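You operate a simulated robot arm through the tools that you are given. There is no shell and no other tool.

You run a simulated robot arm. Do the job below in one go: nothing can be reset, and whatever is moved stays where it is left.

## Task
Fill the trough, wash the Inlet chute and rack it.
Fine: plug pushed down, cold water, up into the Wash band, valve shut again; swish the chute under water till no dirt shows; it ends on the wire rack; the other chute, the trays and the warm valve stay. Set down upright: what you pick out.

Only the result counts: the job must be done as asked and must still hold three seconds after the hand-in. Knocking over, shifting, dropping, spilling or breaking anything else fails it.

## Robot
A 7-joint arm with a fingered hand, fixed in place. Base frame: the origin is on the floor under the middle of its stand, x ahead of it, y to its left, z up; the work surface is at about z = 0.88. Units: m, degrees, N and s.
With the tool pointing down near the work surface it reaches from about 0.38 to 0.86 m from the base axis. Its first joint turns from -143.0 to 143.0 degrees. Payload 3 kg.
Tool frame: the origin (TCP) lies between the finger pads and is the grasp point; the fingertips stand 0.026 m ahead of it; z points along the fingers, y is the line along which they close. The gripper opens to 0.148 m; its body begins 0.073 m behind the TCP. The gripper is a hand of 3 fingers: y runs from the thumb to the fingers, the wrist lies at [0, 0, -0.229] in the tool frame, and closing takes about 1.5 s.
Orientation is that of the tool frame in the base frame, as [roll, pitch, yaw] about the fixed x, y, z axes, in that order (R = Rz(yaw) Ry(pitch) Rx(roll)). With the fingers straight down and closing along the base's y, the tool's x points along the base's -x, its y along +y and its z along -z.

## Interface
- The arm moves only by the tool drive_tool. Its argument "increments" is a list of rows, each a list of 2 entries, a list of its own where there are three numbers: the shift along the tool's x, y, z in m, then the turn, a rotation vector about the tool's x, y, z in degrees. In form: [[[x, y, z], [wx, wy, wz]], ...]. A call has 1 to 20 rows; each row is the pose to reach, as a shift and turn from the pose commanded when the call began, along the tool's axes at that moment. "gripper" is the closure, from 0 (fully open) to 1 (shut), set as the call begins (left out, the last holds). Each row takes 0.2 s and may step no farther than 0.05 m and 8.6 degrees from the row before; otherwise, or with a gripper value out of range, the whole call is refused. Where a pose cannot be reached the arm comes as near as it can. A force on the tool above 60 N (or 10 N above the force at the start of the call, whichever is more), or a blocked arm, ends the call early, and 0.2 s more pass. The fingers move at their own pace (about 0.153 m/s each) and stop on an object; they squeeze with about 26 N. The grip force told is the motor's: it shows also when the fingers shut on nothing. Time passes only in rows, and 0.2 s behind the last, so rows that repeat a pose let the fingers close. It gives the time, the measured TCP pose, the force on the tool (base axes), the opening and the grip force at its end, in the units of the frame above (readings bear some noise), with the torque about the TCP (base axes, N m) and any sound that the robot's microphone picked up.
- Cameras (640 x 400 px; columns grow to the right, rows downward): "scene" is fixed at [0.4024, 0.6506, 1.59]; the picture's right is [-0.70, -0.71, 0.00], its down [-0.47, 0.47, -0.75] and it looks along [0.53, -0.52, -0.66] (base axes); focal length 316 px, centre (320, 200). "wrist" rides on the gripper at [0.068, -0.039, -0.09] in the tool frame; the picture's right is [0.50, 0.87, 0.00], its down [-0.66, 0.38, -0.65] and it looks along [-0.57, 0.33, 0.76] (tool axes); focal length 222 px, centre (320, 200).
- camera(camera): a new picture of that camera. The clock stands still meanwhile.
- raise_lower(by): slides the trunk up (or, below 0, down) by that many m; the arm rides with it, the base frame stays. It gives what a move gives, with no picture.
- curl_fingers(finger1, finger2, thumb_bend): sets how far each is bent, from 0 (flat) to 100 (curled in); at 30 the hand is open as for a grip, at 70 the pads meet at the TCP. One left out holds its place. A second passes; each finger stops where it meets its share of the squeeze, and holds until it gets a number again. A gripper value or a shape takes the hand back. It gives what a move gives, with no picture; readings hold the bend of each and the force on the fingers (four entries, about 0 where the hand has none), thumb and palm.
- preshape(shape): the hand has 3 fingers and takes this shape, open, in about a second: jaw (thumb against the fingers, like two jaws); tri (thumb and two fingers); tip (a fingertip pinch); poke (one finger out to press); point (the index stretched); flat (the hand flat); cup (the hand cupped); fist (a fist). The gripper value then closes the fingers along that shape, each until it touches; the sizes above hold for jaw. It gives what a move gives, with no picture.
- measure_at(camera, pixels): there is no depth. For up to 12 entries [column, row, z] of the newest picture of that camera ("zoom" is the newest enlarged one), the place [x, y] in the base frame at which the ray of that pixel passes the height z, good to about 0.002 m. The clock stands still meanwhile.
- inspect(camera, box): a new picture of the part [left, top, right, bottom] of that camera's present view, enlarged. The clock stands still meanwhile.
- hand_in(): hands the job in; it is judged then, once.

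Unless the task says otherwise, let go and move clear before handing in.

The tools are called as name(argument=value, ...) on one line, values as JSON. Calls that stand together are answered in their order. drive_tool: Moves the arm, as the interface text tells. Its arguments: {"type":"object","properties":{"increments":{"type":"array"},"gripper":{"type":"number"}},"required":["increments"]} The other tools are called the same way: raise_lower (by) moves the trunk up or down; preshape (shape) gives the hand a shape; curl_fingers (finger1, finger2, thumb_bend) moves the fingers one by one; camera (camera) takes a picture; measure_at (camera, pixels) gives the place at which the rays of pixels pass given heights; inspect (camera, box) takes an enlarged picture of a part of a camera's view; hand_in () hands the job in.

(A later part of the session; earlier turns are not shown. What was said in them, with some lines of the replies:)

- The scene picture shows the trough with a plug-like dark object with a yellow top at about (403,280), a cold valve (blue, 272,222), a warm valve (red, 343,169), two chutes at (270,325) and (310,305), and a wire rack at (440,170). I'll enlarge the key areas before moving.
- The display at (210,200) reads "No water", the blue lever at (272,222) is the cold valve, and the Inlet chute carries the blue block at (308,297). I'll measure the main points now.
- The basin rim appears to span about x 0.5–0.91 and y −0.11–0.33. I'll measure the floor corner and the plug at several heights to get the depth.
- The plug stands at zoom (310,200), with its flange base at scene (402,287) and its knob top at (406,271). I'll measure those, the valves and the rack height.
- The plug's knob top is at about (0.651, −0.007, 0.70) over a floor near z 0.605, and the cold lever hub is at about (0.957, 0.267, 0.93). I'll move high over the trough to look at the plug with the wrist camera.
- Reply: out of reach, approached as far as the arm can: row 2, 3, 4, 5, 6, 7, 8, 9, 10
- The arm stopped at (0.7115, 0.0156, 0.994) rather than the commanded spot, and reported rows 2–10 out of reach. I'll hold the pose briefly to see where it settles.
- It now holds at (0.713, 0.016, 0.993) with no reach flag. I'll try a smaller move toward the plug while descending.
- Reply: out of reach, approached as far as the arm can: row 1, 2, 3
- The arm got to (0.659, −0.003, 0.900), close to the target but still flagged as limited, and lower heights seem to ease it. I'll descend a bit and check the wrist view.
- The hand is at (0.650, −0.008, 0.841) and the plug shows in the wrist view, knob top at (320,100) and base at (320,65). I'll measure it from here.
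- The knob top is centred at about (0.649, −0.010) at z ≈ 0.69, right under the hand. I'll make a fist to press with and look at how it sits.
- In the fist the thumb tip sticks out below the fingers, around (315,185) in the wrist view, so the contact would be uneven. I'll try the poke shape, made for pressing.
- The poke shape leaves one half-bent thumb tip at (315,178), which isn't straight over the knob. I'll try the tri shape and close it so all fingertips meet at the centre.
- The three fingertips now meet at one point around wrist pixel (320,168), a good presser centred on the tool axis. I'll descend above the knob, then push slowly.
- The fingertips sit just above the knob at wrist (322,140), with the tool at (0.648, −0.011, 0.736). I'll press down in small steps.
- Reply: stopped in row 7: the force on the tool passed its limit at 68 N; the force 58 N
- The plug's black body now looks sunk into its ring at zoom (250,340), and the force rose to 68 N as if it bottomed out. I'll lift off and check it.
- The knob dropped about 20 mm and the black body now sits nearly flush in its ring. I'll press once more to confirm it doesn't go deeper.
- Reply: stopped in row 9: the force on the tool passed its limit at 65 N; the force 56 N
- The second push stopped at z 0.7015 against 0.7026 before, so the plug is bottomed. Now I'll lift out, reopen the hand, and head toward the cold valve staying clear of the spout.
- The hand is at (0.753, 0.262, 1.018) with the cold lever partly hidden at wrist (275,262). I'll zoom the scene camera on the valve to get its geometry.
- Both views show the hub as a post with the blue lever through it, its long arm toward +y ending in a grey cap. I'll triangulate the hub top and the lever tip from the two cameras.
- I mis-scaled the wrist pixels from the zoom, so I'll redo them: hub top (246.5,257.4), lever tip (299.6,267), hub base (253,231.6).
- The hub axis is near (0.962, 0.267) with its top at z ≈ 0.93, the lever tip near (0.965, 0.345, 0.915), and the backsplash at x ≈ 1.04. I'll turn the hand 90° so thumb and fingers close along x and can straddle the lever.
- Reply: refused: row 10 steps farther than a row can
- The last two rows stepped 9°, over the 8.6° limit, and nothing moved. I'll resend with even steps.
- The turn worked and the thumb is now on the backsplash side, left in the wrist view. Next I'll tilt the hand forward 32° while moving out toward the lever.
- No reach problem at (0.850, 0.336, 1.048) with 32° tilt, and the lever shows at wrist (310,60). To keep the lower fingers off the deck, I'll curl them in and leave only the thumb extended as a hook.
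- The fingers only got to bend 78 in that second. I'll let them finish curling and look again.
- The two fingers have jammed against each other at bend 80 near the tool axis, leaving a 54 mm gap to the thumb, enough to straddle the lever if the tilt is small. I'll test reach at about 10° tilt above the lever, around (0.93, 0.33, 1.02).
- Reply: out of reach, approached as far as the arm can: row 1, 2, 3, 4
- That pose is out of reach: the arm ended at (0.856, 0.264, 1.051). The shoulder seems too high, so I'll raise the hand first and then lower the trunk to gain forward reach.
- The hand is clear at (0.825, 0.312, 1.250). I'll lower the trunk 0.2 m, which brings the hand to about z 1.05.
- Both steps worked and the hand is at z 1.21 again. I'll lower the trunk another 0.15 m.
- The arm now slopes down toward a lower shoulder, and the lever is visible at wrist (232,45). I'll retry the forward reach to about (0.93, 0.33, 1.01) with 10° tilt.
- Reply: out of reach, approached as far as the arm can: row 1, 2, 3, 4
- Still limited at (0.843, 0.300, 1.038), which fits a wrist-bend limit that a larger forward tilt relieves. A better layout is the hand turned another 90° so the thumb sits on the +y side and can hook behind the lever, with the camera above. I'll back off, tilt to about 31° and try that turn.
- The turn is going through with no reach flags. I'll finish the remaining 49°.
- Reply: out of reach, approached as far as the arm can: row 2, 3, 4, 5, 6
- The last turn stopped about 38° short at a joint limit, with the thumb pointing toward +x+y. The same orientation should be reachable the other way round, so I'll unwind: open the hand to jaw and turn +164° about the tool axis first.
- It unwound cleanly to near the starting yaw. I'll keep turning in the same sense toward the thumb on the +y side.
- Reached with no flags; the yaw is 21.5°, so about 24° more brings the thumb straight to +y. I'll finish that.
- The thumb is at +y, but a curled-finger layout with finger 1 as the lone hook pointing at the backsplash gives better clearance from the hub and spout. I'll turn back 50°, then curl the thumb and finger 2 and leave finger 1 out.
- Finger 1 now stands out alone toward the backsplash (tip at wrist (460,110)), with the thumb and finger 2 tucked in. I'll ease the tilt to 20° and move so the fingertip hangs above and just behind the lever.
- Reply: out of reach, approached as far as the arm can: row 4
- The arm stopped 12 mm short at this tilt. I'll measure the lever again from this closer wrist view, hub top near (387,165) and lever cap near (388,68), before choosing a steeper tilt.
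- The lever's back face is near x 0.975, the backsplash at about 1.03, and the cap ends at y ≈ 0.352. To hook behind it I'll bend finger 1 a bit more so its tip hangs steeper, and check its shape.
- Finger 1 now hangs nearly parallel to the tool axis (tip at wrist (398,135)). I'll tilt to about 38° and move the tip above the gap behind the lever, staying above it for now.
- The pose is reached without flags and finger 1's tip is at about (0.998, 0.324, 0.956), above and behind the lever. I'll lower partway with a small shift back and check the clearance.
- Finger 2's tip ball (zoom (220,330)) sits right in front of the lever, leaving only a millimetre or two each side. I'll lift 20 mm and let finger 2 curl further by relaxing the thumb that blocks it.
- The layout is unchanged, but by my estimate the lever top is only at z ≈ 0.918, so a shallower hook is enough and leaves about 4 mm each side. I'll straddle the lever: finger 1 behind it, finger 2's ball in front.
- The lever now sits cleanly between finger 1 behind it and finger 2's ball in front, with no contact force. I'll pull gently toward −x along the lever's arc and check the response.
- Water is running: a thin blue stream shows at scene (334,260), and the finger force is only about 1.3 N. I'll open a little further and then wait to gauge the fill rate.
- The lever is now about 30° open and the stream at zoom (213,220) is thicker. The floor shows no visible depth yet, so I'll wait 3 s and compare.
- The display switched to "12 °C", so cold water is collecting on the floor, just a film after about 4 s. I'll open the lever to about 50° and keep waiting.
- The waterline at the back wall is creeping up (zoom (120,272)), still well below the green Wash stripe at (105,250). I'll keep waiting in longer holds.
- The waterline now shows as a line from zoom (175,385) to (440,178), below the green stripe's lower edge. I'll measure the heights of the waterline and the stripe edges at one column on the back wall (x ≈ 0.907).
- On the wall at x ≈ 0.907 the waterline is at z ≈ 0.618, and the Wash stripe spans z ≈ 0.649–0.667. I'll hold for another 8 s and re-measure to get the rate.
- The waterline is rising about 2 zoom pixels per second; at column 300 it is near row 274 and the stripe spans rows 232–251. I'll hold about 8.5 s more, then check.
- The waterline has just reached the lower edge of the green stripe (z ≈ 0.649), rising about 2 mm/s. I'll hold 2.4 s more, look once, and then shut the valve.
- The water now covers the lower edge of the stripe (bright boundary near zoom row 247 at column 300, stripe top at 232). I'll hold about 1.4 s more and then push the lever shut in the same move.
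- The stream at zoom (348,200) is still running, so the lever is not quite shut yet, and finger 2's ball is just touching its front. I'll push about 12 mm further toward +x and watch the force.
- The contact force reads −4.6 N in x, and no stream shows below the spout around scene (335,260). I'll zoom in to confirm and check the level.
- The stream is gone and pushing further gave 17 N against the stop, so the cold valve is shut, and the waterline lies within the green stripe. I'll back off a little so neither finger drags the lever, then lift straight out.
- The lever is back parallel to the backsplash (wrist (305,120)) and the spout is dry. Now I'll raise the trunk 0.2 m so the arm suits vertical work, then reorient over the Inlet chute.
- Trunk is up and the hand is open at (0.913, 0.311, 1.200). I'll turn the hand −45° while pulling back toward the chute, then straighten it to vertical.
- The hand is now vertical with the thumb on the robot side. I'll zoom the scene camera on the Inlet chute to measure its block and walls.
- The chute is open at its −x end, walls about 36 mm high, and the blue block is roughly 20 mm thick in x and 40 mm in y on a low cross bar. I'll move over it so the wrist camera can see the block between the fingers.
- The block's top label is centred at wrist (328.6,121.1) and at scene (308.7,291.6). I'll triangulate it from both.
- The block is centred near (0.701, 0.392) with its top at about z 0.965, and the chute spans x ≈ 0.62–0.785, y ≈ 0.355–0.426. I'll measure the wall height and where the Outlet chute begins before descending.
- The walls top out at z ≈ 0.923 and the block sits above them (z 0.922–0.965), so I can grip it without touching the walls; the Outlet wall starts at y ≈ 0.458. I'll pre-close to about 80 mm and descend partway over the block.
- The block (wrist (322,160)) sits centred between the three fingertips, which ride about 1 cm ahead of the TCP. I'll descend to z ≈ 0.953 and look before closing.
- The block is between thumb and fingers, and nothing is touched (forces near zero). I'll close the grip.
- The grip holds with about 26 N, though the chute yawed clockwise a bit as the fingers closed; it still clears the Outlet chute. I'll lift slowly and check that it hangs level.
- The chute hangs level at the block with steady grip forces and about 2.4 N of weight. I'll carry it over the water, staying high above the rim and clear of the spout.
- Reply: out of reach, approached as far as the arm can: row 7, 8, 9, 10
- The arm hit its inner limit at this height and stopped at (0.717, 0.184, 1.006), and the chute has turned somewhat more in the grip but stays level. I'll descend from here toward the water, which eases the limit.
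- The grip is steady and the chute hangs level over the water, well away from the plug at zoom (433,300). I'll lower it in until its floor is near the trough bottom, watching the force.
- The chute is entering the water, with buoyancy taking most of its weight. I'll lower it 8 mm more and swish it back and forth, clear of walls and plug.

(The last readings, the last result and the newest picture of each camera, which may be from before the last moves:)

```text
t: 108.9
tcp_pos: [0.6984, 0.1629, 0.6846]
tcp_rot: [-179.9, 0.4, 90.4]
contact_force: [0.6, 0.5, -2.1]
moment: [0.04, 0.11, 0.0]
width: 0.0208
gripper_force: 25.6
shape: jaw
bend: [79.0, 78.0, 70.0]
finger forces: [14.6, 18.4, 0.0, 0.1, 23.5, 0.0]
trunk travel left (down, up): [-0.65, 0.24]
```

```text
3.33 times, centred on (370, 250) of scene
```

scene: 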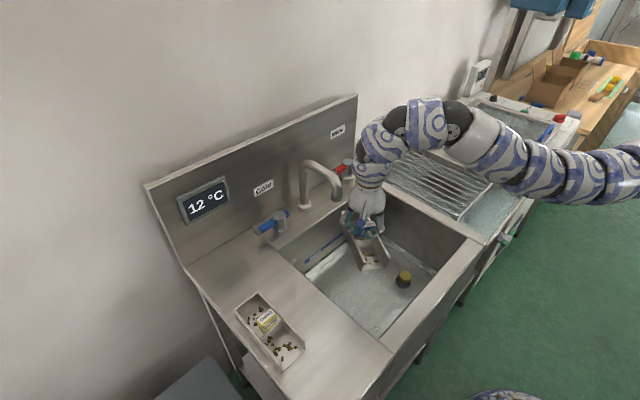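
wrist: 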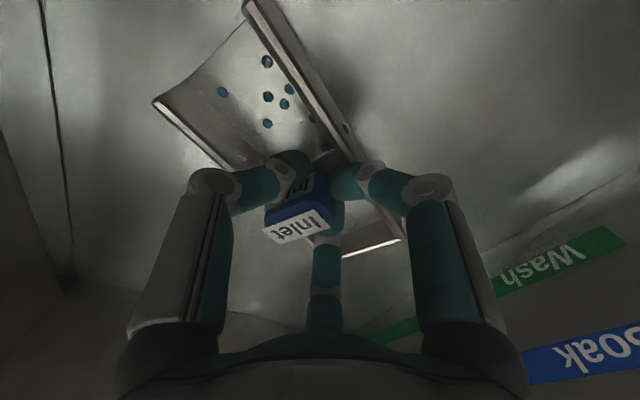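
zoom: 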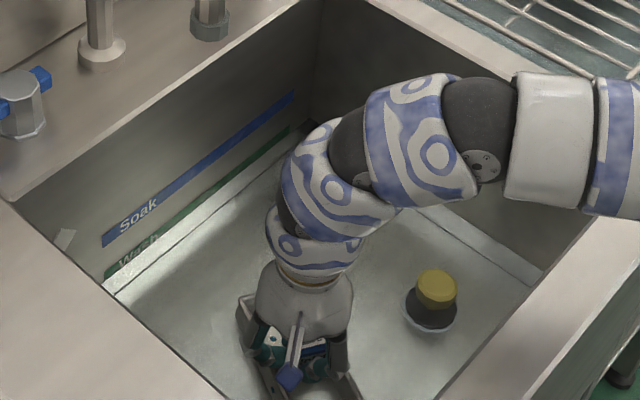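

The brown dirt is gone from the visible compartment; a few teal dots remain at wrist (270,95), possibly droplets. I'll keep swishing and see whether they clear.

drive_tool(increments=[[[0, 0.03, 0], [0, 0, 0]], [[0, 0, 0], [0, 0, 0]], [[0, -0.03, 0], [0, 0, 0]], [[0, 0, 0], [0, 0, 0]], [[0, 0.03, 0], [0, 0, 0]], [[0, 0, 0], [0, 0, 0]], [[0, -0.03, 0], [0, 0, 0]], [[0, 0, 0], [0, 0, 0]], [[0, 0.03, 0], [0, 0, 0]], [[0, 0, 0], [0, 0, 0]], [[0.03, 0, 0], [0, 0, 0]], [[0, 0, 0], [0, 0, 0]], [[-0.03, 0, 0], [0, 0, 0]], [[0, 0, 0], [0, 0, 0]], [[0.03, 0, 0], [0, 0, 0]], [[0, 0, 0], [0, 0, 0]], [[0, -0.03, 0], [0, 0, 0]], [[0, 0, 0], [0, 0, 0]], [[0, 0.03, 0], [0, 0, 0]], [[0, 0, 0], [0, 0, 0]]])

camera(camera="wrist")

```text
t: 113.1
tcp_pos: [0.6967, 0.1614, 0.6857]
tcp_rot: [-179.9, 0.4, 90.5]
contact_force: [0.1, 0.2, -3.4]
moment: [0.04, 0.06, 0.0]
width: 0.0199
gripper_force: 25.6
shape: jaw
bend: [79.0, 78.0, 70.0]
finger forces: [13.3, 18.8, 0.0, 0.0, 22.7, 0.0]
trunk travel left (down, up): [-0.65, 0.24]
```

```text
taken
```

wrist: 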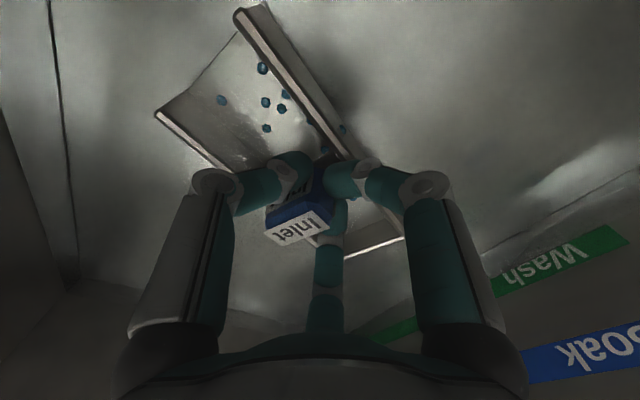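

The teal dots look unchanged. I'll zoom in on the compartment and the scene view to see what they are and whether the chute is still level.

inspect(camera="wrist", box=[150, 0, 410, 170])

inspect(camera="scene", box=[330, 230, 430, 310])

```text
2.35 times, centred on (280, 85) of wrist
```

zoom: 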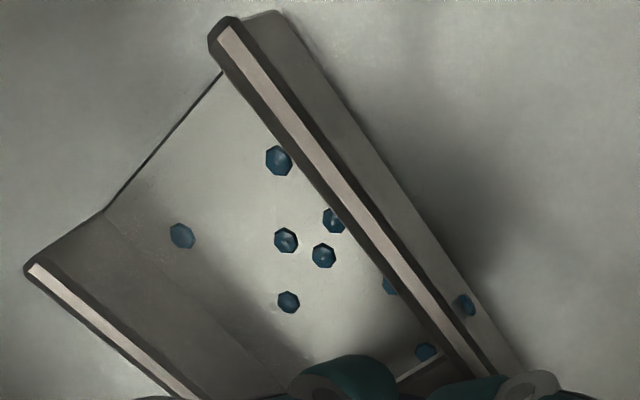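

```text
5.00 times, centred on (380, 270) of scene
```

zoom: 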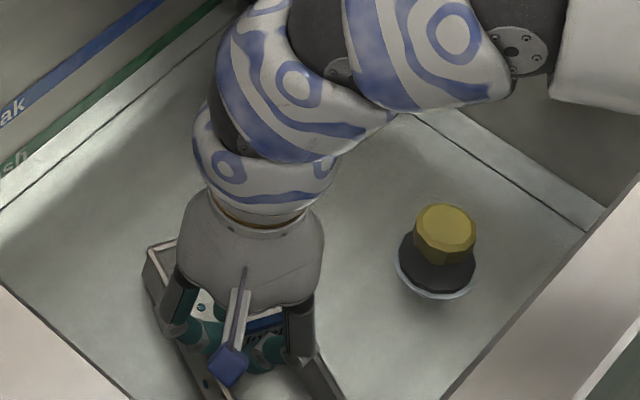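

The dots are blue droplets (one even sits on the outer wall at zoom (465,305)), and no brown dirt shows. I'll lift it out slowly to drain and check both compartments.

drive_tool(increments=[[[0, 0, -0.015], [0, 0, 0]], [[0, 0, -0.03], [0, 0, 0]], [[0, 0, -0.045], [0, 0, 0]], [[0, 0, -0.06], [0, 0, 0]], [[0, 0, -0.08], [0, 0, 0]], [[0, 0, -0.1], [0, 0, 0]], [[0, 0, -0.12], [0, 0, 0]], [[0, 0, -0.12], [0, 0, 0]]])

camera(camera="wrist")

inspect(camera="scene", box=[330, 210, 430, 310])

camera(camera="scene")

```text
t: 114.9
tcp_pos: [0.6982, 0.1598, 0.8044]
tcp_rot: [-179.8, 0.4, 90.4]
contact_force: [-0.3, -0.1, -2.6]
moment: [0.03, 0.0, 0.01]
width: 0.0196
gripper_force: 26.0
shape: jaw
bend: [79.0, 78.0, 70.0]
finger forces: [12.7, 18.8, 0.1, 0.0, 22.2, 0.1]
trunk travel left (down, up): [-0.65, 0.24]
```

```text
taken
```

wrist: 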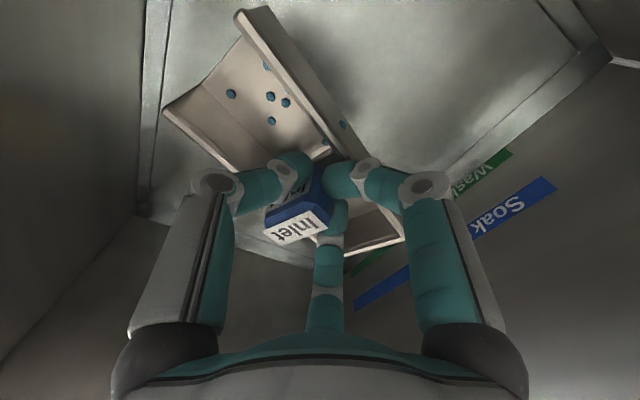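

```text
4.00 times, centred on (380, 260) of scene
```

zoom: 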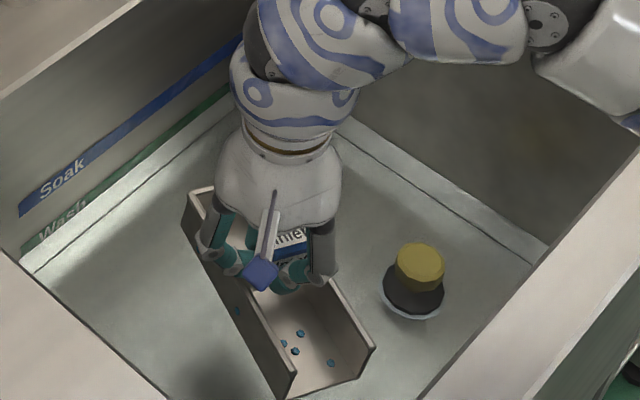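

```text
taken
```

scene: 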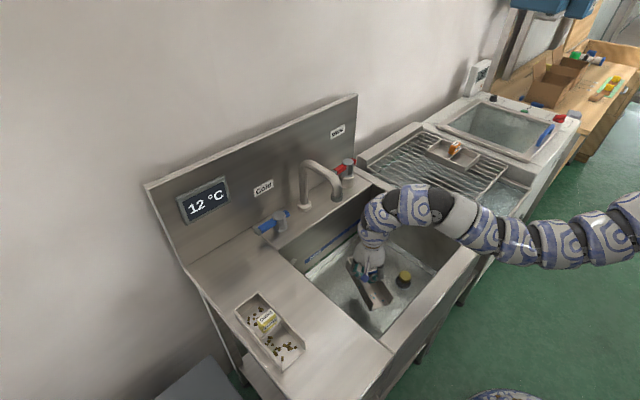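

The near compartment is clean, but the hand hides the far one. I'll turn the hand −60° so the scene camera can see both compartments.

drive_tool(increments=[[[0, 0, 0], [0, 0, -7.5]], [[0, 0, 0], [0, 0, -15]], [[0, 0, 0], [0, 0, -22.5]], [[0, 0, 0], [0, 0, -30]], [[0, 0, 0], [0, 0, -37.5]], [[0, 0, 0], [0, 0, -45]], [[0, 0, 0], [0, 0, -52.5]], [[0, 0, 0], [0, 0, -60]]])

inspect(camera="scene", box=[320, 200, 440, 310])

camera(camera="wrist")

```text
t: 116.7
tcp_pos: [0.6986, 0.1619, 0.8023]
tcp_rot: [-179.6, 0.0, 150.5]
contact_force: [-0.5, -0.3, -3.4]
moment: [0.0, 0.03, -0.02]
width: 0.0197
gripper_force: 25.6
shape: jaw
bend: [79.0, 78.0, 70.0]
finger forces: [12.6, 18.8, 0.0, 0.0, 22.2, 0.1]
trunk travel left (down, up): [-0.65, 0.24]
```

```text
3.64 times, centred on (380, 255) of scene
```

zoom: 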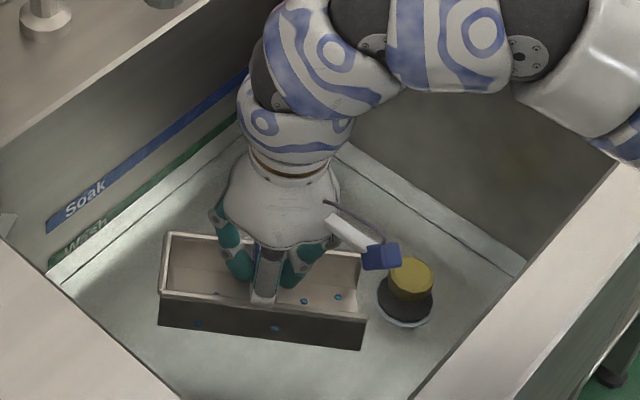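

```text
taken
```

wrist: 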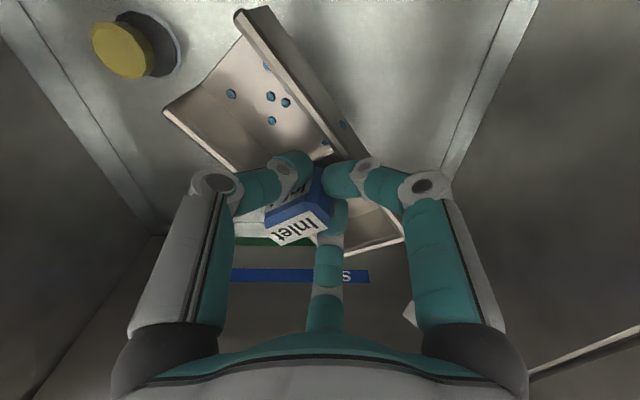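

Both compartments are visible now. I'll zoom closer on the left one around zoom (200,270) to be sure it's clean.

inspect(camera="scene", box=[330, 255, 385, 300])

inspect(camera="wrist", box=[300, 140, 440, 270])

```text
8.89 times, centred on (358, 278) of scene
```

zoom: 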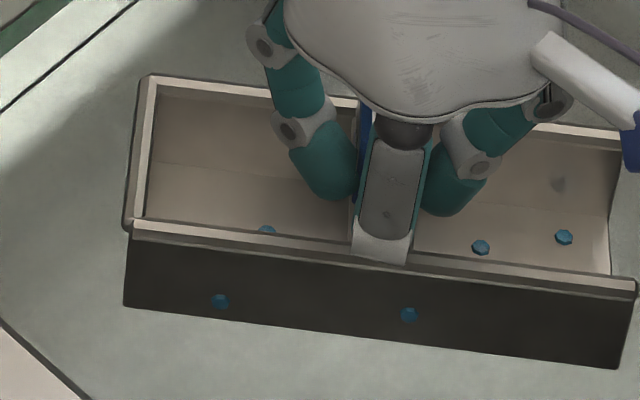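

```text
3.08 times, centred on (370, 205) of wrist
```

zoom: 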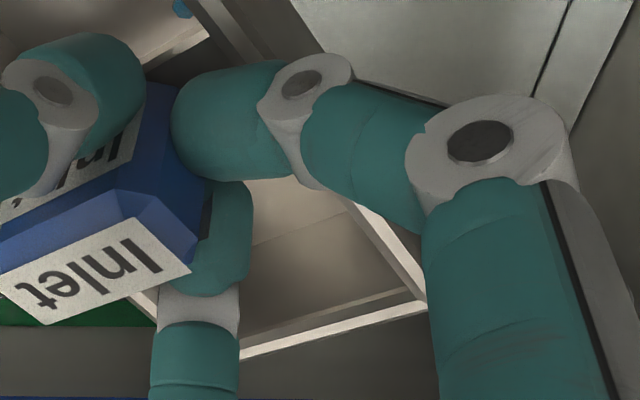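

No brown remains in the visible floors; only blue droplets. Next is the rack, so I'll zoom on it and measure its frame and the Base tray's near edge.

measure_at(camera="scene", pixels=[[425.5, 156, 0.9], [464, 174, 0.9], [425.3, 150.6, 0.93], [464.4, 172.5, 0.93], [480.7, 155, 0.93], [441.6, 138.9, 0.93], [462, 219, 0.9], [370, 163, 0.9], [462, 219, 0.88], [370, 163, 0.88]])

raise_lower(by=0.2)

camera(camera="scene")

inspect(camera="scene", box=[360, 110, 520, 230])

```text
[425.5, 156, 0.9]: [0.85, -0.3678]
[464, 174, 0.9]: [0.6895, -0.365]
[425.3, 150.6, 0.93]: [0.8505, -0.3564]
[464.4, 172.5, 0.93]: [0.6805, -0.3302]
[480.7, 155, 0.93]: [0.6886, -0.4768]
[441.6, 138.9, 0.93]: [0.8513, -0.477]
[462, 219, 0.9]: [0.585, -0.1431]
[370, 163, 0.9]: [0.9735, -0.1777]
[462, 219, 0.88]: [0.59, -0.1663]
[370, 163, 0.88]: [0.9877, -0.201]
```

```text
t: 118.8
tcp_pos: [0.6986, 0.1611, 1.0025]
tcp_rot: [-179.6, 0.1, 150.5]
contact_force: [0.5, 0.1, -2.7]
moment: [-0.01, 0.03, 0.0]
width: 0.0194
gripper_force: 25.8
shape: jaw
bend: [79.0, 78.0, 70.0]
finger forces: [12.6, 18.7, 0.0, 0.1, 22.2, 0.0]
trunk travel left (down, up): [-0.85, 0.04]
```

```text
taken
```

scene: 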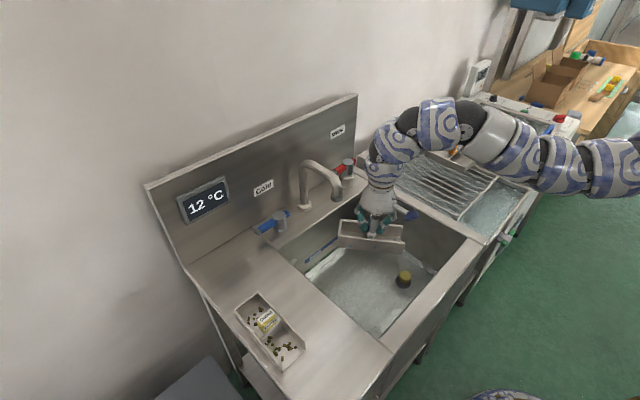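

```text
3.33 times, centred on (440, 170) of scene
```

zoom: 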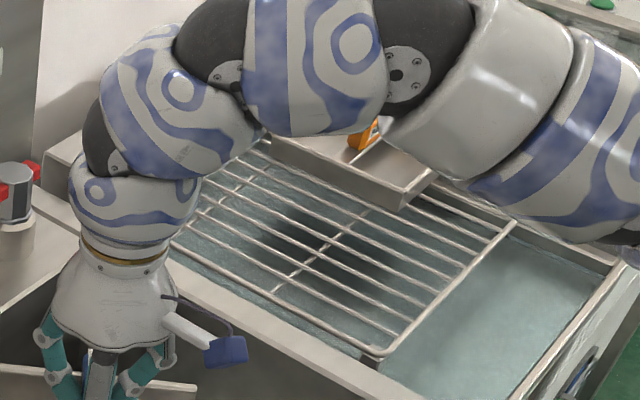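

The rack's free area is about x 0.59–0.97, y −0.15 to −0.36, with wires running along x and the Base tray beyond y ≈ −0.366. I'll raise the trunk the last bit, carry the chute over to about (0.73, −0.25), and turn it back so it lines up with x.

raise_lower(by=0.04)

drive_tool(increments=[[[-0.0214, -0.035, 0], [0, 0, 0]], [[-0.0437, -0.0683, 0], [0, 0, 3.2]], [[-0.0677, -0.1007, 0], [0, 0, 6.4]], [[-0.0935, -0.132, 0], [0, 0, 9.6]], [[-0.1193, -0.1634, 0], [0, 0, 12.8]], [[-0.1433, -0.1957, 0], [0, 0, 16]], [[-0.1656, -0.2291, 0], [0, 0, 19.2]], [[-0.1852, -0.2639, 0], [0, 0, 22.4]], [[-0.2049, -0.2987, 0], [0, 0, 25.6]], [[-0.2221, -0.3291, 0], [0, 0, 28.8]], [[-0.2295, -0.3422, 0], [0, 0, 32]]])

camera(camera="scene")

camera(camera="wrist")

```text
t: 119.7
tcp_pos: [0.6977, 0.162, 1.0443]
tcp_rot: [-179.6, 0.2, 150.5]
contact_force: [0.7, 0.2, -2.9]
moment: [0.0, 0.05, 0.0]
width: 0.0195
gripper_force: 26.0
shape: jaw
bend: [79.0, 78.0, 70.0]
finger forces: [12.5, 18.9, 0.1, 0.0, 22.2, 0.0]
trunk travel left (down, up): [-0.89, 0.0]
```

```text
t: 122.1
tcp_pos: [0.7301, -0.2499, 1.0461]
tcp_rot: [-179.7, 0.3, 118.4]
contact_force: [0.0, 0.2, -3.1]
moment: [0.05, 0.06, 0.0]
width: 0.0195
gripper_force: 26.1
shape: jaw
bend: [79.0, 78.0, 70.0]
finger forces: [12.4, 19.0, 0.0, 0.1, 21.9, 0.1]
trunk travel left (down, up): [-0.89, 0.0]
```

```text
taken
```

scene: 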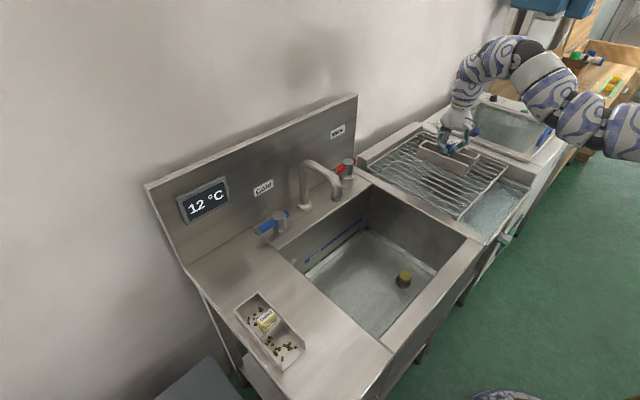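

```text
taken
```

wrist: 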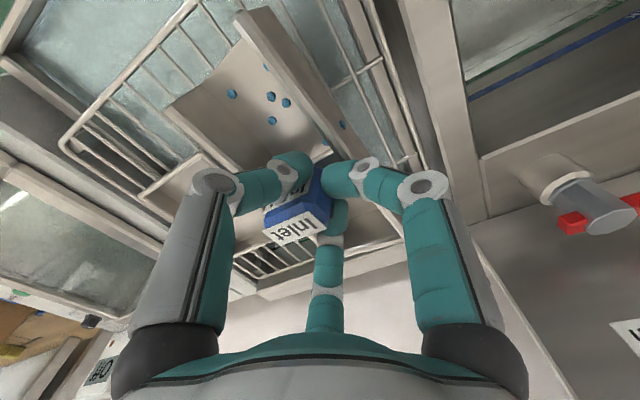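

The chute is over the rack at (0.730, −0.250, 1.046), roughly aligned with x. With the arm out of the way, I'll check the water level against the stripe and zoom on the rack.

inspect(camera="scene", box=[290, 210, 380, 290])

inspect(camera="scene", box=[360, 100, 520, 230])

inspect(camera="wrist", box=[40, 0, 440, 280])

```text
5.00 times, centred on (335, 250) of scene
```

zoom: 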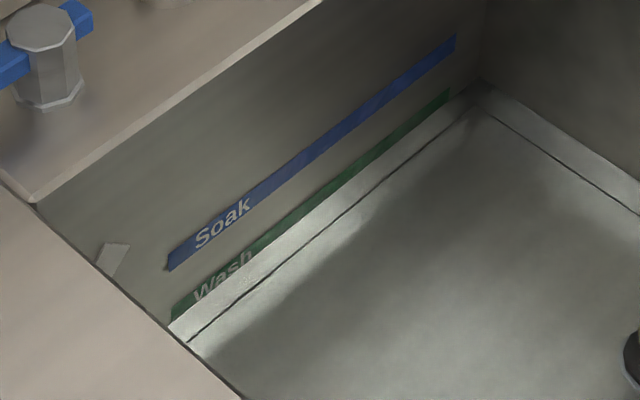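

```text
3.08 times, centred on (440, 165) of scene
```

zoom: 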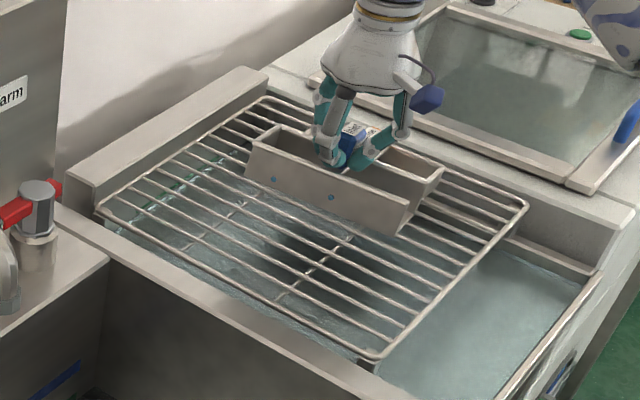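

```text
1.43 times, centred on (240, 140) of wrist
```

zoom: 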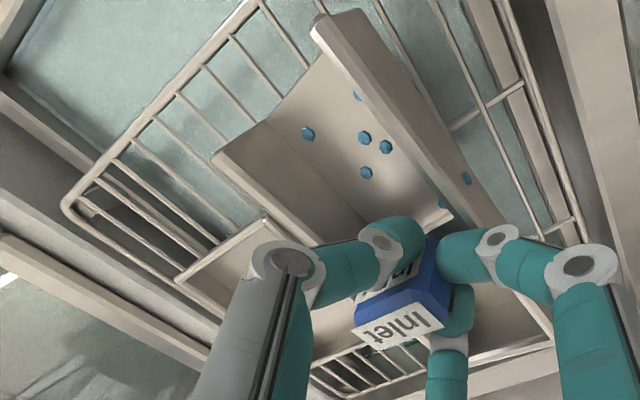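

The stripe's lower part is under water, but I want the margin. I'll zoom in tightly on the stripe.

inspect(camera="scene", box=[300, 245, 335, 283])

inspect(camera="scene", box=[335, 222, 370, 258])

```text
10.53 times, centred on (318, 264) of scene
```

zoom: 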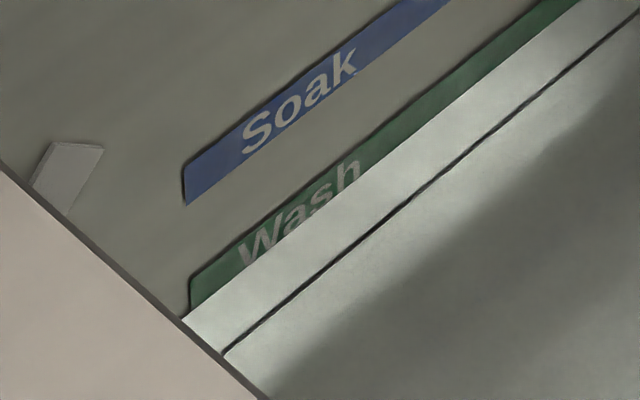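

```text
11.11 times, centred on (352, 240) of scene
```

zoom: 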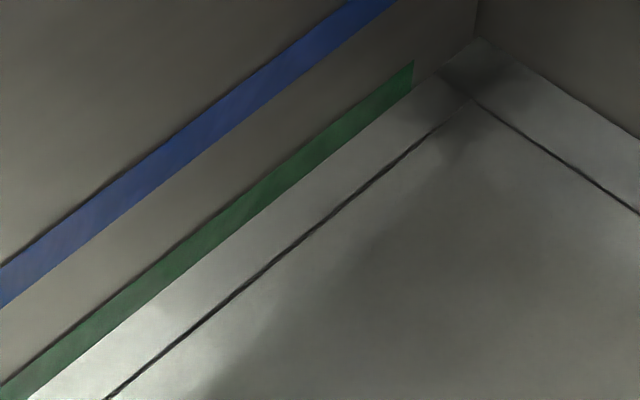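

The waterline clearly cuts into the green stripe, but I need a better measure of how far. I'll zoom tighter at two places.

inspect(camera="scene", box=[303, 258, 319, 278])

inspect(camera="scene", box=[335, 236, 351, 256])

measure_at(camera="zoom", pixels=[[320, 200, 0.65], [320, 200, 0.66]])

```text
16.00 times, centred on (311, 268) of scene
```

zoom: 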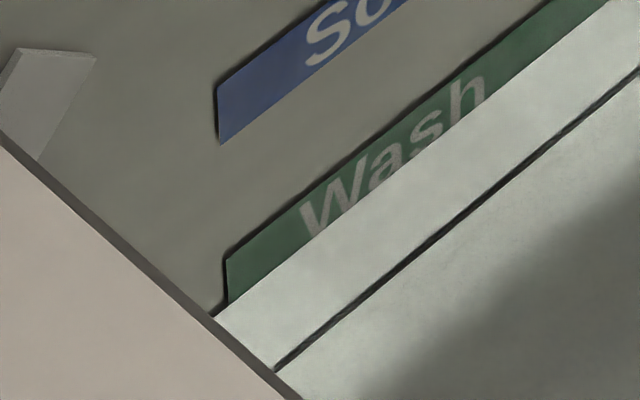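

```text
16.00 times, centred on (343, 246) of scene
```

zoom: 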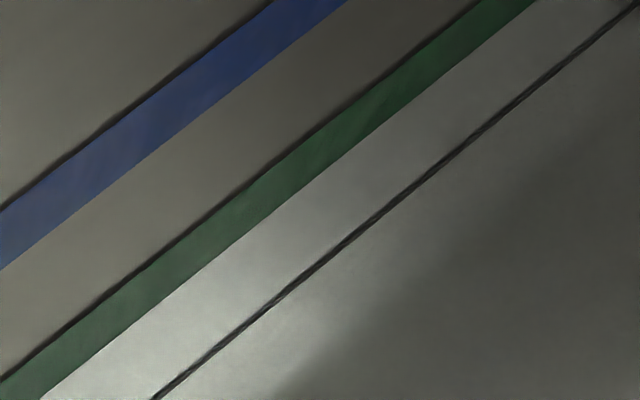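

```text
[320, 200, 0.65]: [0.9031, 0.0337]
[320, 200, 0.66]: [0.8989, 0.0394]
```

At least 10–25 % of the stripe's height is under water (the "Wash" letters are cut), so the level is inside the band. Now I'll triangulate the rack's height using its corner at scene (506.6,166.6) and wrist (64,145).

measure_at(camera="scene", pixels=[[506.6, 166.6, 0.86], [506.6, 166.6, 0.88], [506.6, 166.6, 0.9], [506.6, 166.6, 0.92], [458.9, 216, 0.88], [458.9, 216, 0.9], [368.6, 168, 0.88], [368.6, 168, 0.9]])

measure_at(camera="wrist", pixels=[[64, 145, 0.86], [64, 145, 0.88], [64, 145, 0.9], [64, 145, 0.92], [140, 197, 0.9], [140, 197, 0.92], [200, 155, 0.92], [200, 155, 0.9]])

```text
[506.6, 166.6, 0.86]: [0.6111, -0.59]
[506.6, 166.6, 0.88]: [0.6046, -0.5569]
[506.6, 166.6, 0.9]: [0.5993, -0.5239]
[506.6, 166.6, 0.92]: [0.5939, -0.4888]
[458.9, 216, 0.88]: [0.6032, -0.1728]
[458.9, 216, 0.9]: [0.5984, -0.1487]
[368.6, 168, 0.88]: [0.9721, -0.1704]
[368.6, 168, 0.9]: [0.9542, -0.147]
```

```text
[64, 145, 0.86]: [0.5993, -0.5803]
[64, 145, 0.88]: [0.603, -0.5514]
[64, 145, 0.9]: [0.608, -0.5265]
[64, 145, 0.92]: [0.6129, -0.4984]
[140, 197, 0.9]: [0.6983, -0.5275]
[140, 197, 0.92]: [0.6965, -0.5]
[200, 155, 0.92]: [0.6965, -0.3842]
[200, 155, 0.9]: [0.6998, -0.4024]
```

Both views agree on a rack surface at z ≈ 0.885, so contact should come near TCP z 0.958. I'll descend to just above it.

drive_tool(increments=[[[-0.0106, -0.0057, 0.015], [0, 0, 0]], [[-0.0106, -0.0057, 0.035], [0, 0, 0]], [[-0.0106, -0.0057, 0.055], [0, 0, 0]], [[-0.0106, -0.0057, 0.07], [0, 0, 0]], [[-0.0106, -0.0057, 0.08], [0, 0, 0]]])

inspect(camera="scene", box=[380, 110, 500, 220])

camera(camera="wrist")

```text
t: 123.3
tcp_pos: [0.7294, -0.2617, 0.9659]
tcp_rot: [-179.7, 0.3, 118.4]
contact_force: [-0.4, 0.3, -2.5]
moment: [0.02, 0.04, 0.02]
width: 0.0192
gripper_force: 25.8
shape: jaw
bend: [79.0, 78.0, 70.0]
finger forces: [12.0, 19.2, 0.1, 0.1, 22.2, 0.1]
trunk travel left (down, up): [-0.89, 0.0]
```

```text
3.64 times, centred on (440, 165) of scene
```

zoom: 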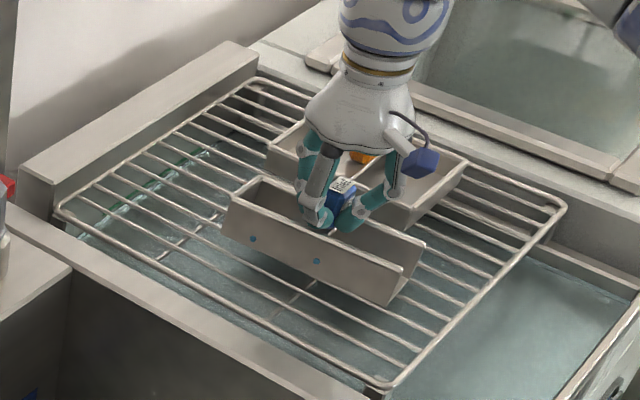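

```text
taken
```

wrist: 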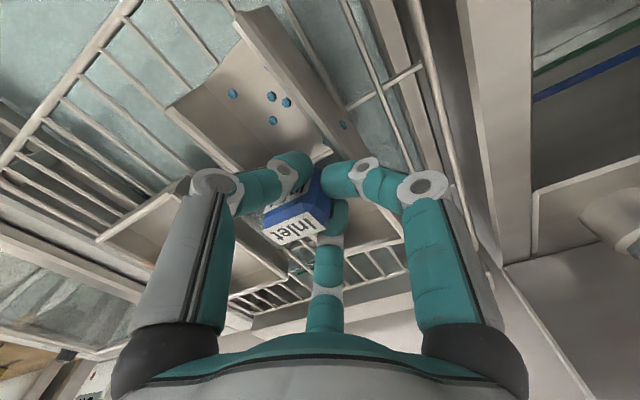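

The chute hovers a few millimetres above the wires, parallel to them and clear of the Base tray. I'll lower it in 2 mm steps until the rack takes its weight.

drive_tool(increments=[[[0, 0, 0.002], [0, 0, 0]], [[0, 0, 0.004], [0, 0, 0]], [[0, 0, 0.006], [0, 0, 0]]])

```text
t: 124.1
tcp_pos: [0.7286, -0.2617, 0.9614]
tcp_rot: [-179.7, 0.2, 118.4]
contact_force: [0.3, -0.2, -4.2]
moment: [0.02, 0.03, 0.02]
width: 0.0196
gripper_force: 25.9
shape: jaw
bend: [79.0, 78.0, 70.0]
finger forces: [11.7, 19.2, 0.0, 0.0, 22.2, 0.0]
trunk travel left (down, up): [-0.89, 0.0]
```

No contact yet; the force still shows the hanging weight at z 0.961. I'll continue down in small steps.

drive_tool(increments=[[[0, 0, 0.0015], [0, 0, 0]], [[0, 0, 0.003], [0, 0, 0]], [[0, 0, 0.0045], [0, 0, 0]]])

inspect(camera="scene", box=[390, 130, 480, 210])

```text
t: 124.9
tcp_pos: [0.729, -0.2628, 0.956]
tcp_rot: [-179.7, 0.3, 118.4]
contact_force: [-0.3, 0.6, -1.6]
moment: [-0.02, 0.14, -0.03]
width: 0.0194
gripper_force: 26.0
shape: jaw
bend: [79.0, 78.0, 70.0]
finger forces: [11.5, 19.7, 0.1, 0.0, 22.9, 0.0]
trunk travel left (down, up): [-0.89, 0.0]
```

```text
5.00 times, centred on (435, 170) of scene
```

zoom: 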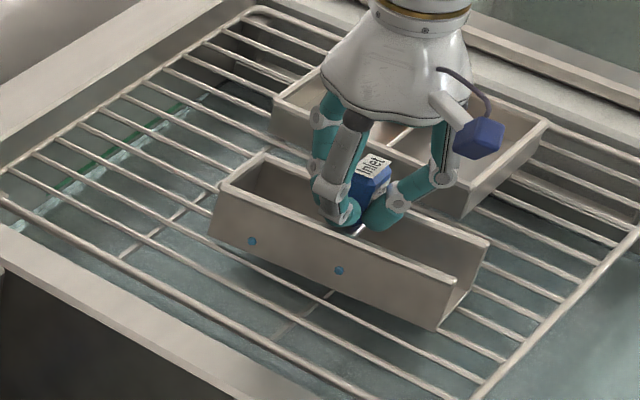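

The weight reading dropped to −1.6 N with a 0.14 N·m moment, so one edge is starting to touch. I'll go down 3 mm more in 1 mm steps.

drive_tool(increments=[[[0, 0, 0.001], [0, 0, 0]], [[0, 0, 0.002], [0, 0, 0]], [[0, 0, 0.003], [0, 0, 0]]])

```text
t: 125.7
tcp_pos: [0.7277, -0.2609, 0.953]
tcp_rot: [-179.8, 0.3, 118.4]
contact_force: [1.0, 1.6, 0.2]
moment: [-0.07, 0.1, -0.02]
width: 0.0194
gripper_force: 26.0
shape: jaw
bend: [79.0, 78.0, 70.0]
finger forces: [12.1, 20.1, 0.0, 0.0, 22.9, 0.1]
trunk travel left (down, up): [-0.89, 0.0]
```

The weight is now carried by the rack (force ≈ 0). I'll press another 2 mm so it seats fully before releasing.

drive_tool(increments=[[[0, 0, 0.001], [0, 0, 0]], [[0, 0, 0.002], [0, 0, 0]]])

inspect(camera="scene", box=[390, 130, 480, 210])

```text
t: 126.3
tcp_pos: [0.7276, -0.2617, 0.9509]
tcp_rot: [-179.7, 0.3, 118.4]
contact_force: [-0.1, 0.8, 1.8]
moment: [-0.12, 0.1, -0.06]
width: 0.0197
gripper_force: 25.7
shape: jaw
bend: [79.0, 78.0, 70.0]
finger forces: [12.0, 19.9, 0.0, 0.0, 23.0, 0.1]
trunk travel left (down, up): [-0.89, 0.0]
```

```text
5.00 times, centred on (435, 170) of scene
```

zoom: 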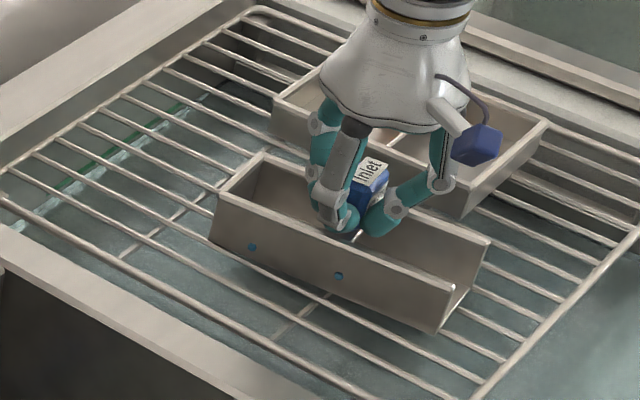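

The chute sits on the wires with a light 1.8 N press. I'll release gently by opening partway first.

drive_tool(increments=[[[0, 0, 0], [0, 0, 0]], [[0, 0, 0], [0, 0, 0]], [[0, 0, 0], [0, 0, 0]], [[0, 0, 0], [0, 0, 0]]], gripper=0.6)

camera(camera="wrist")

inspect(camera="scene", box=[390, 130, 480, 210])

```text
t: 127.3
tcp_pos: [0.7285, -0.2612, 0.9502]
tcp_rot: [-179.6, 0.3, 118.4]
contact_force: [-0.1, 0.6, -0.7]
moment: [-0.03, 0.01, -0.02]
width: 0.0587
gripper_force: 0.0
shape: jaw
bend: [77.0, 77.0, 70.0]
finger forces: [0.0, 0.1, 0.0, 0.0, 0.0, 0.1]
trunk travel left (down, up): [-0.89, 0.0]
```

```text
taken
```

wrist: 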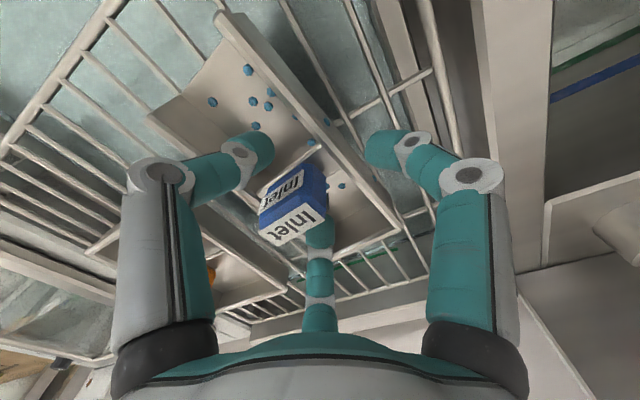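

```text
5.00 times, centred on (435, 170) of scene
```

zoom: 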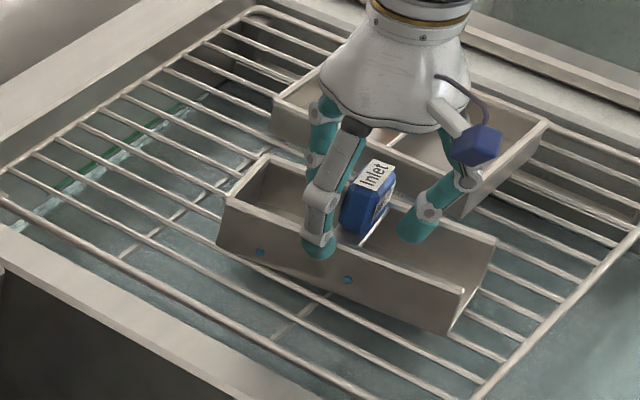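

Released: the fingers are off the block (forces ≈ 0) and the chute stays on the wires. I'll lift the hand straight up and check how it sits.

drive_tool(increments=[[[0, 0, -0.01], [0, 0, 0]], [[0, 0, -0.03], [0, 0, 0]], [[0, 0, -0.06], [0, 0, 0]], [[0, 0, -0.1], [0, 0, 0]]])

inspect(camera="scene", box=[390, 130, 480, 210])

camera(camera="wrist")

```text
t: 128.3
tcp_pos: [0.7304, -0.2601, 1.0512]
tcp_rot: [-179.7, 0.3, 118.4]
contact_force: [0.2, 1.0, 0.3]
moment: [-0.15, 0.03, 0.0]
width: 0.0594
gripper_force: 0.0
shape: jaw
bend: [77.0, 77.0, 70.0]
finger forces: [0.1, 0.0, 0.0, 0.1, 0.0, 0.0]
trunk travel left (down, up): [-0.89, 0.0]
```

```text
5.00 times, centred on (435, 170) of scene
```

zoom: 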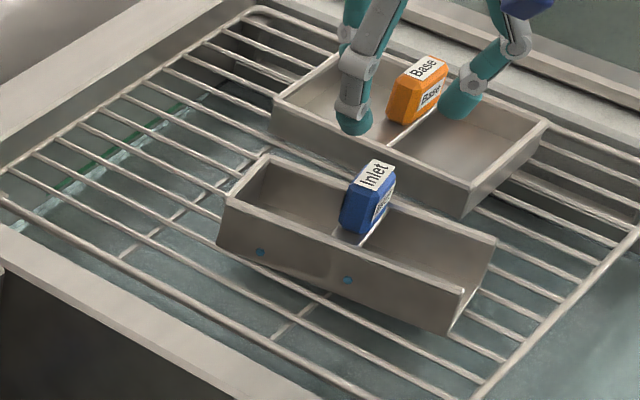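

```text
taken
```

wrist: 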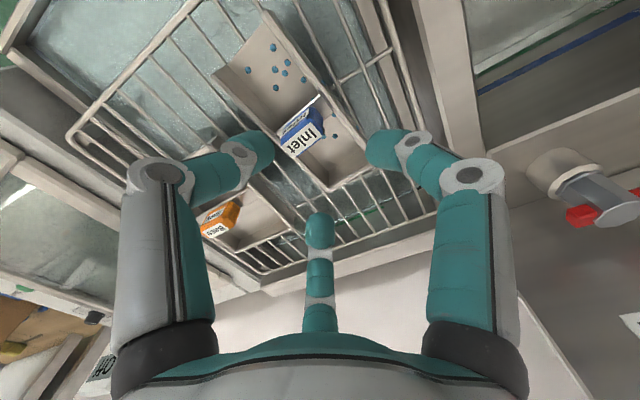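

The chute stands upright on the wires (its corner edges lean the same way as the Base tray's in this view), clear of the Base tray. I'll zoom the wrist camera in to check both compartments for dirt.

inspect(camera="wrist", box=[190, 0, 390, 210])

inspect(camera="scene", box=[415, 150, 475, 205])

```text
1.90 times, centred on (290, 105) of wrist
```

zoom: 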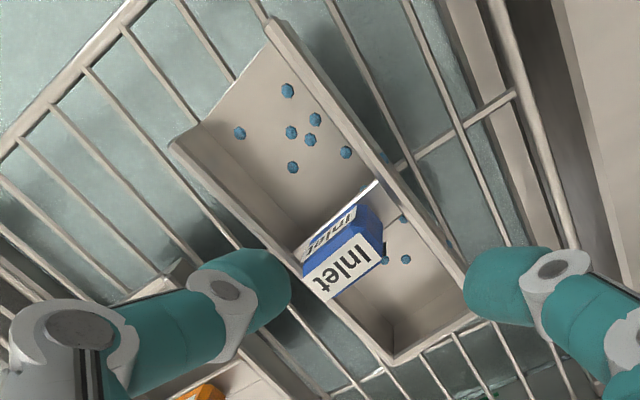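

```text
7.27 times, centred on (445, 178) of scene
```

zoom: 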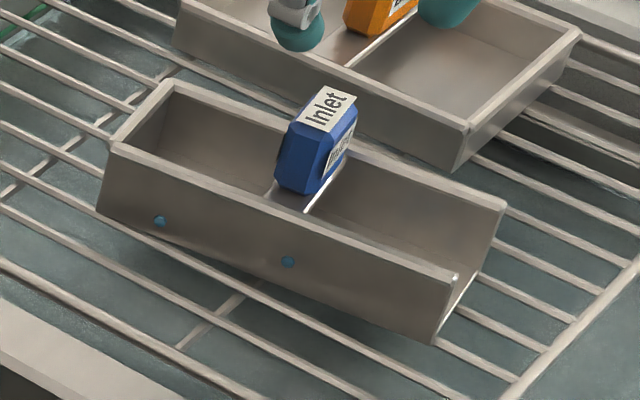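

Only blue water droplets remain and the chute stands upright on the rack. I'll move the hand up and clear, then check the whole scene before handing in.

drive_tool(increments=[[[0, 0, -0.03], [0, 0, 0]], [[0, 0, -0.06], [0, 0, 0]], [[0, 0.03, -0.09], [0, 0, 0]], [[0, 0.06, -0.11], [0, 0, 0]], [[0, 0.06, -0.11], [0, 0, 0]]])

camera(camera="scene")

inspect(camera="scene", box=[240, 150, 400, 270])

inspect(camera="scene", box=[360, 100, 520, 230])

inspect(camera="scene", box=[300, 245, 335, 283])

```text
t: 129.5
tcp_pos: [0.7811, -0.2321, 1.1613]
tcp_rot: [-179.6, 0.4, 118.3]
contact_force: [-0.5, -0.4, 0.9]
moment: [0.01, 0.03, -0.01]
width: 0.0592
gripper_force: 0.1
shape: jaw
bend: [77.0, 77.0, 70.0]
finger forces: [0.1, 0.0, 0.1, 0.1, 0.1, 0.1]
trunk travel left (down, up): [-0.89, 0.0]
```

```text
taken
```

scene: 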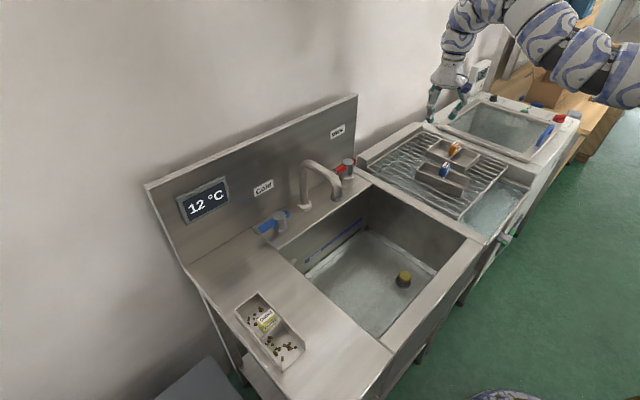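

```text
3.33 times, centred on (320, 210) of scene
```

zoom: 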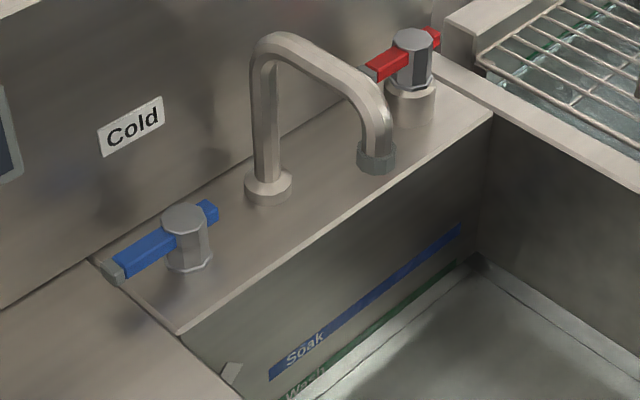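

```text
3.08 times, centred on (440, 165) of scene
```

zoom: 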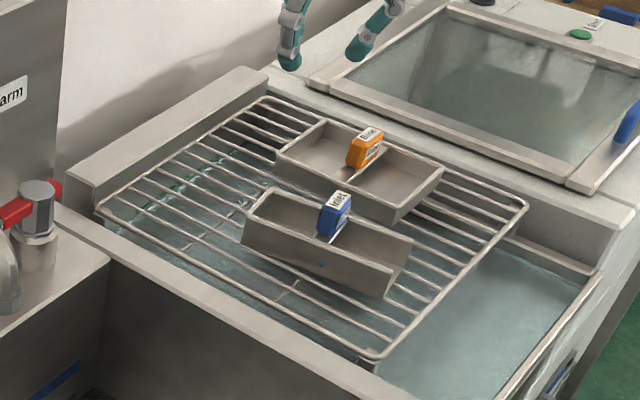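

```text
10.53 times, centred on (318, 264) of scene
```

zoom: 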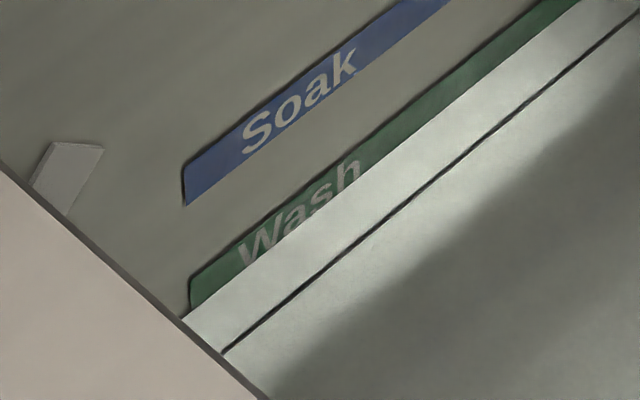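

The level is unchanged inside the green stripe and everything else looks in place. I'll compare the cold lever with its starting picture at the same zoom to be sure it's fully shut.

inspect(camera="scene", box=[245, 195, 305, 245])

inspect(camera="scene", box=[370, 250, 440, 310])

inspect(camera="scene", box=[220, 250, 380, 380])

```text
8.00 times, centred on (275, 220) of scene
```

zoom: 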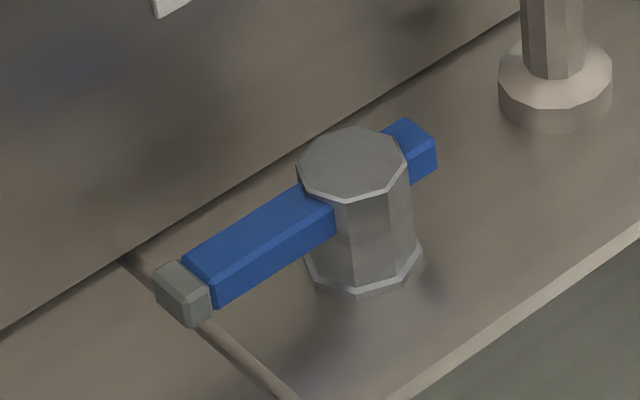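

```text
6.67 times, centred on (405, 280) of scene
```

zoom: 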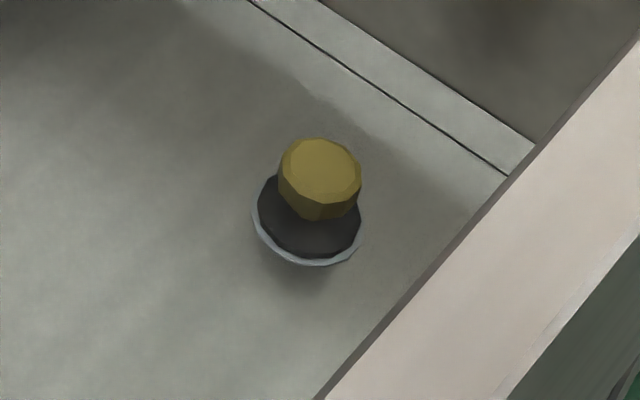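

```text
3.08 times, centred on (300, 315) of scene
```

zoom: 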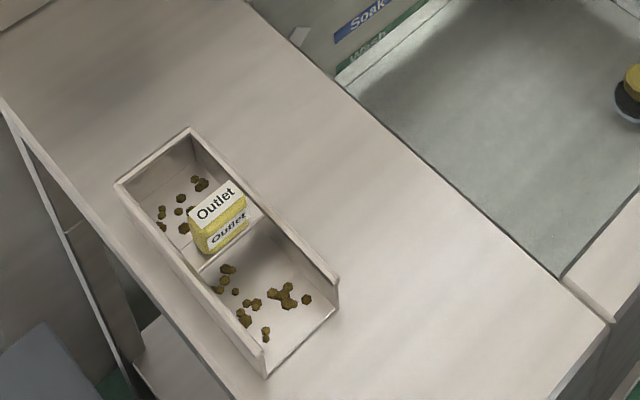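

The lever matches its starting picture, the Outlet chute, Base tray and warm valve are where they were, and the plug is down. The water is holding at the same level inside the Wash stripe, and the clean Inlet chute stands upright on the rack. The hand is clear, so I'll hand in.

hand_in()

```text
The job is handed in.
```

The job is handed in. The trough is filled, and the Inlet chute is washed and standing upright on the wire rack.

- **Plug:** pushed down; a second press moved it no further.
- **Water:** cold, with the display reading 12 °C. The level is inside the Wash band but low in it, about 3–4 mm above the band's lower edge by my estimate. It had not dropped when I checked again just before handing in.
- **Cold valve:** shut again. The spout was dry and the lever matched its starting picture.
- **Inlet chute:** swished under water until the brown dirt was gone. My last views showed only water droplets, except for a small spot behind the label block that I couldn't see.
- **Everything else:** the Outlet chute and the warm valve match the starting pictures. I saw no sign that the Base tray moved.
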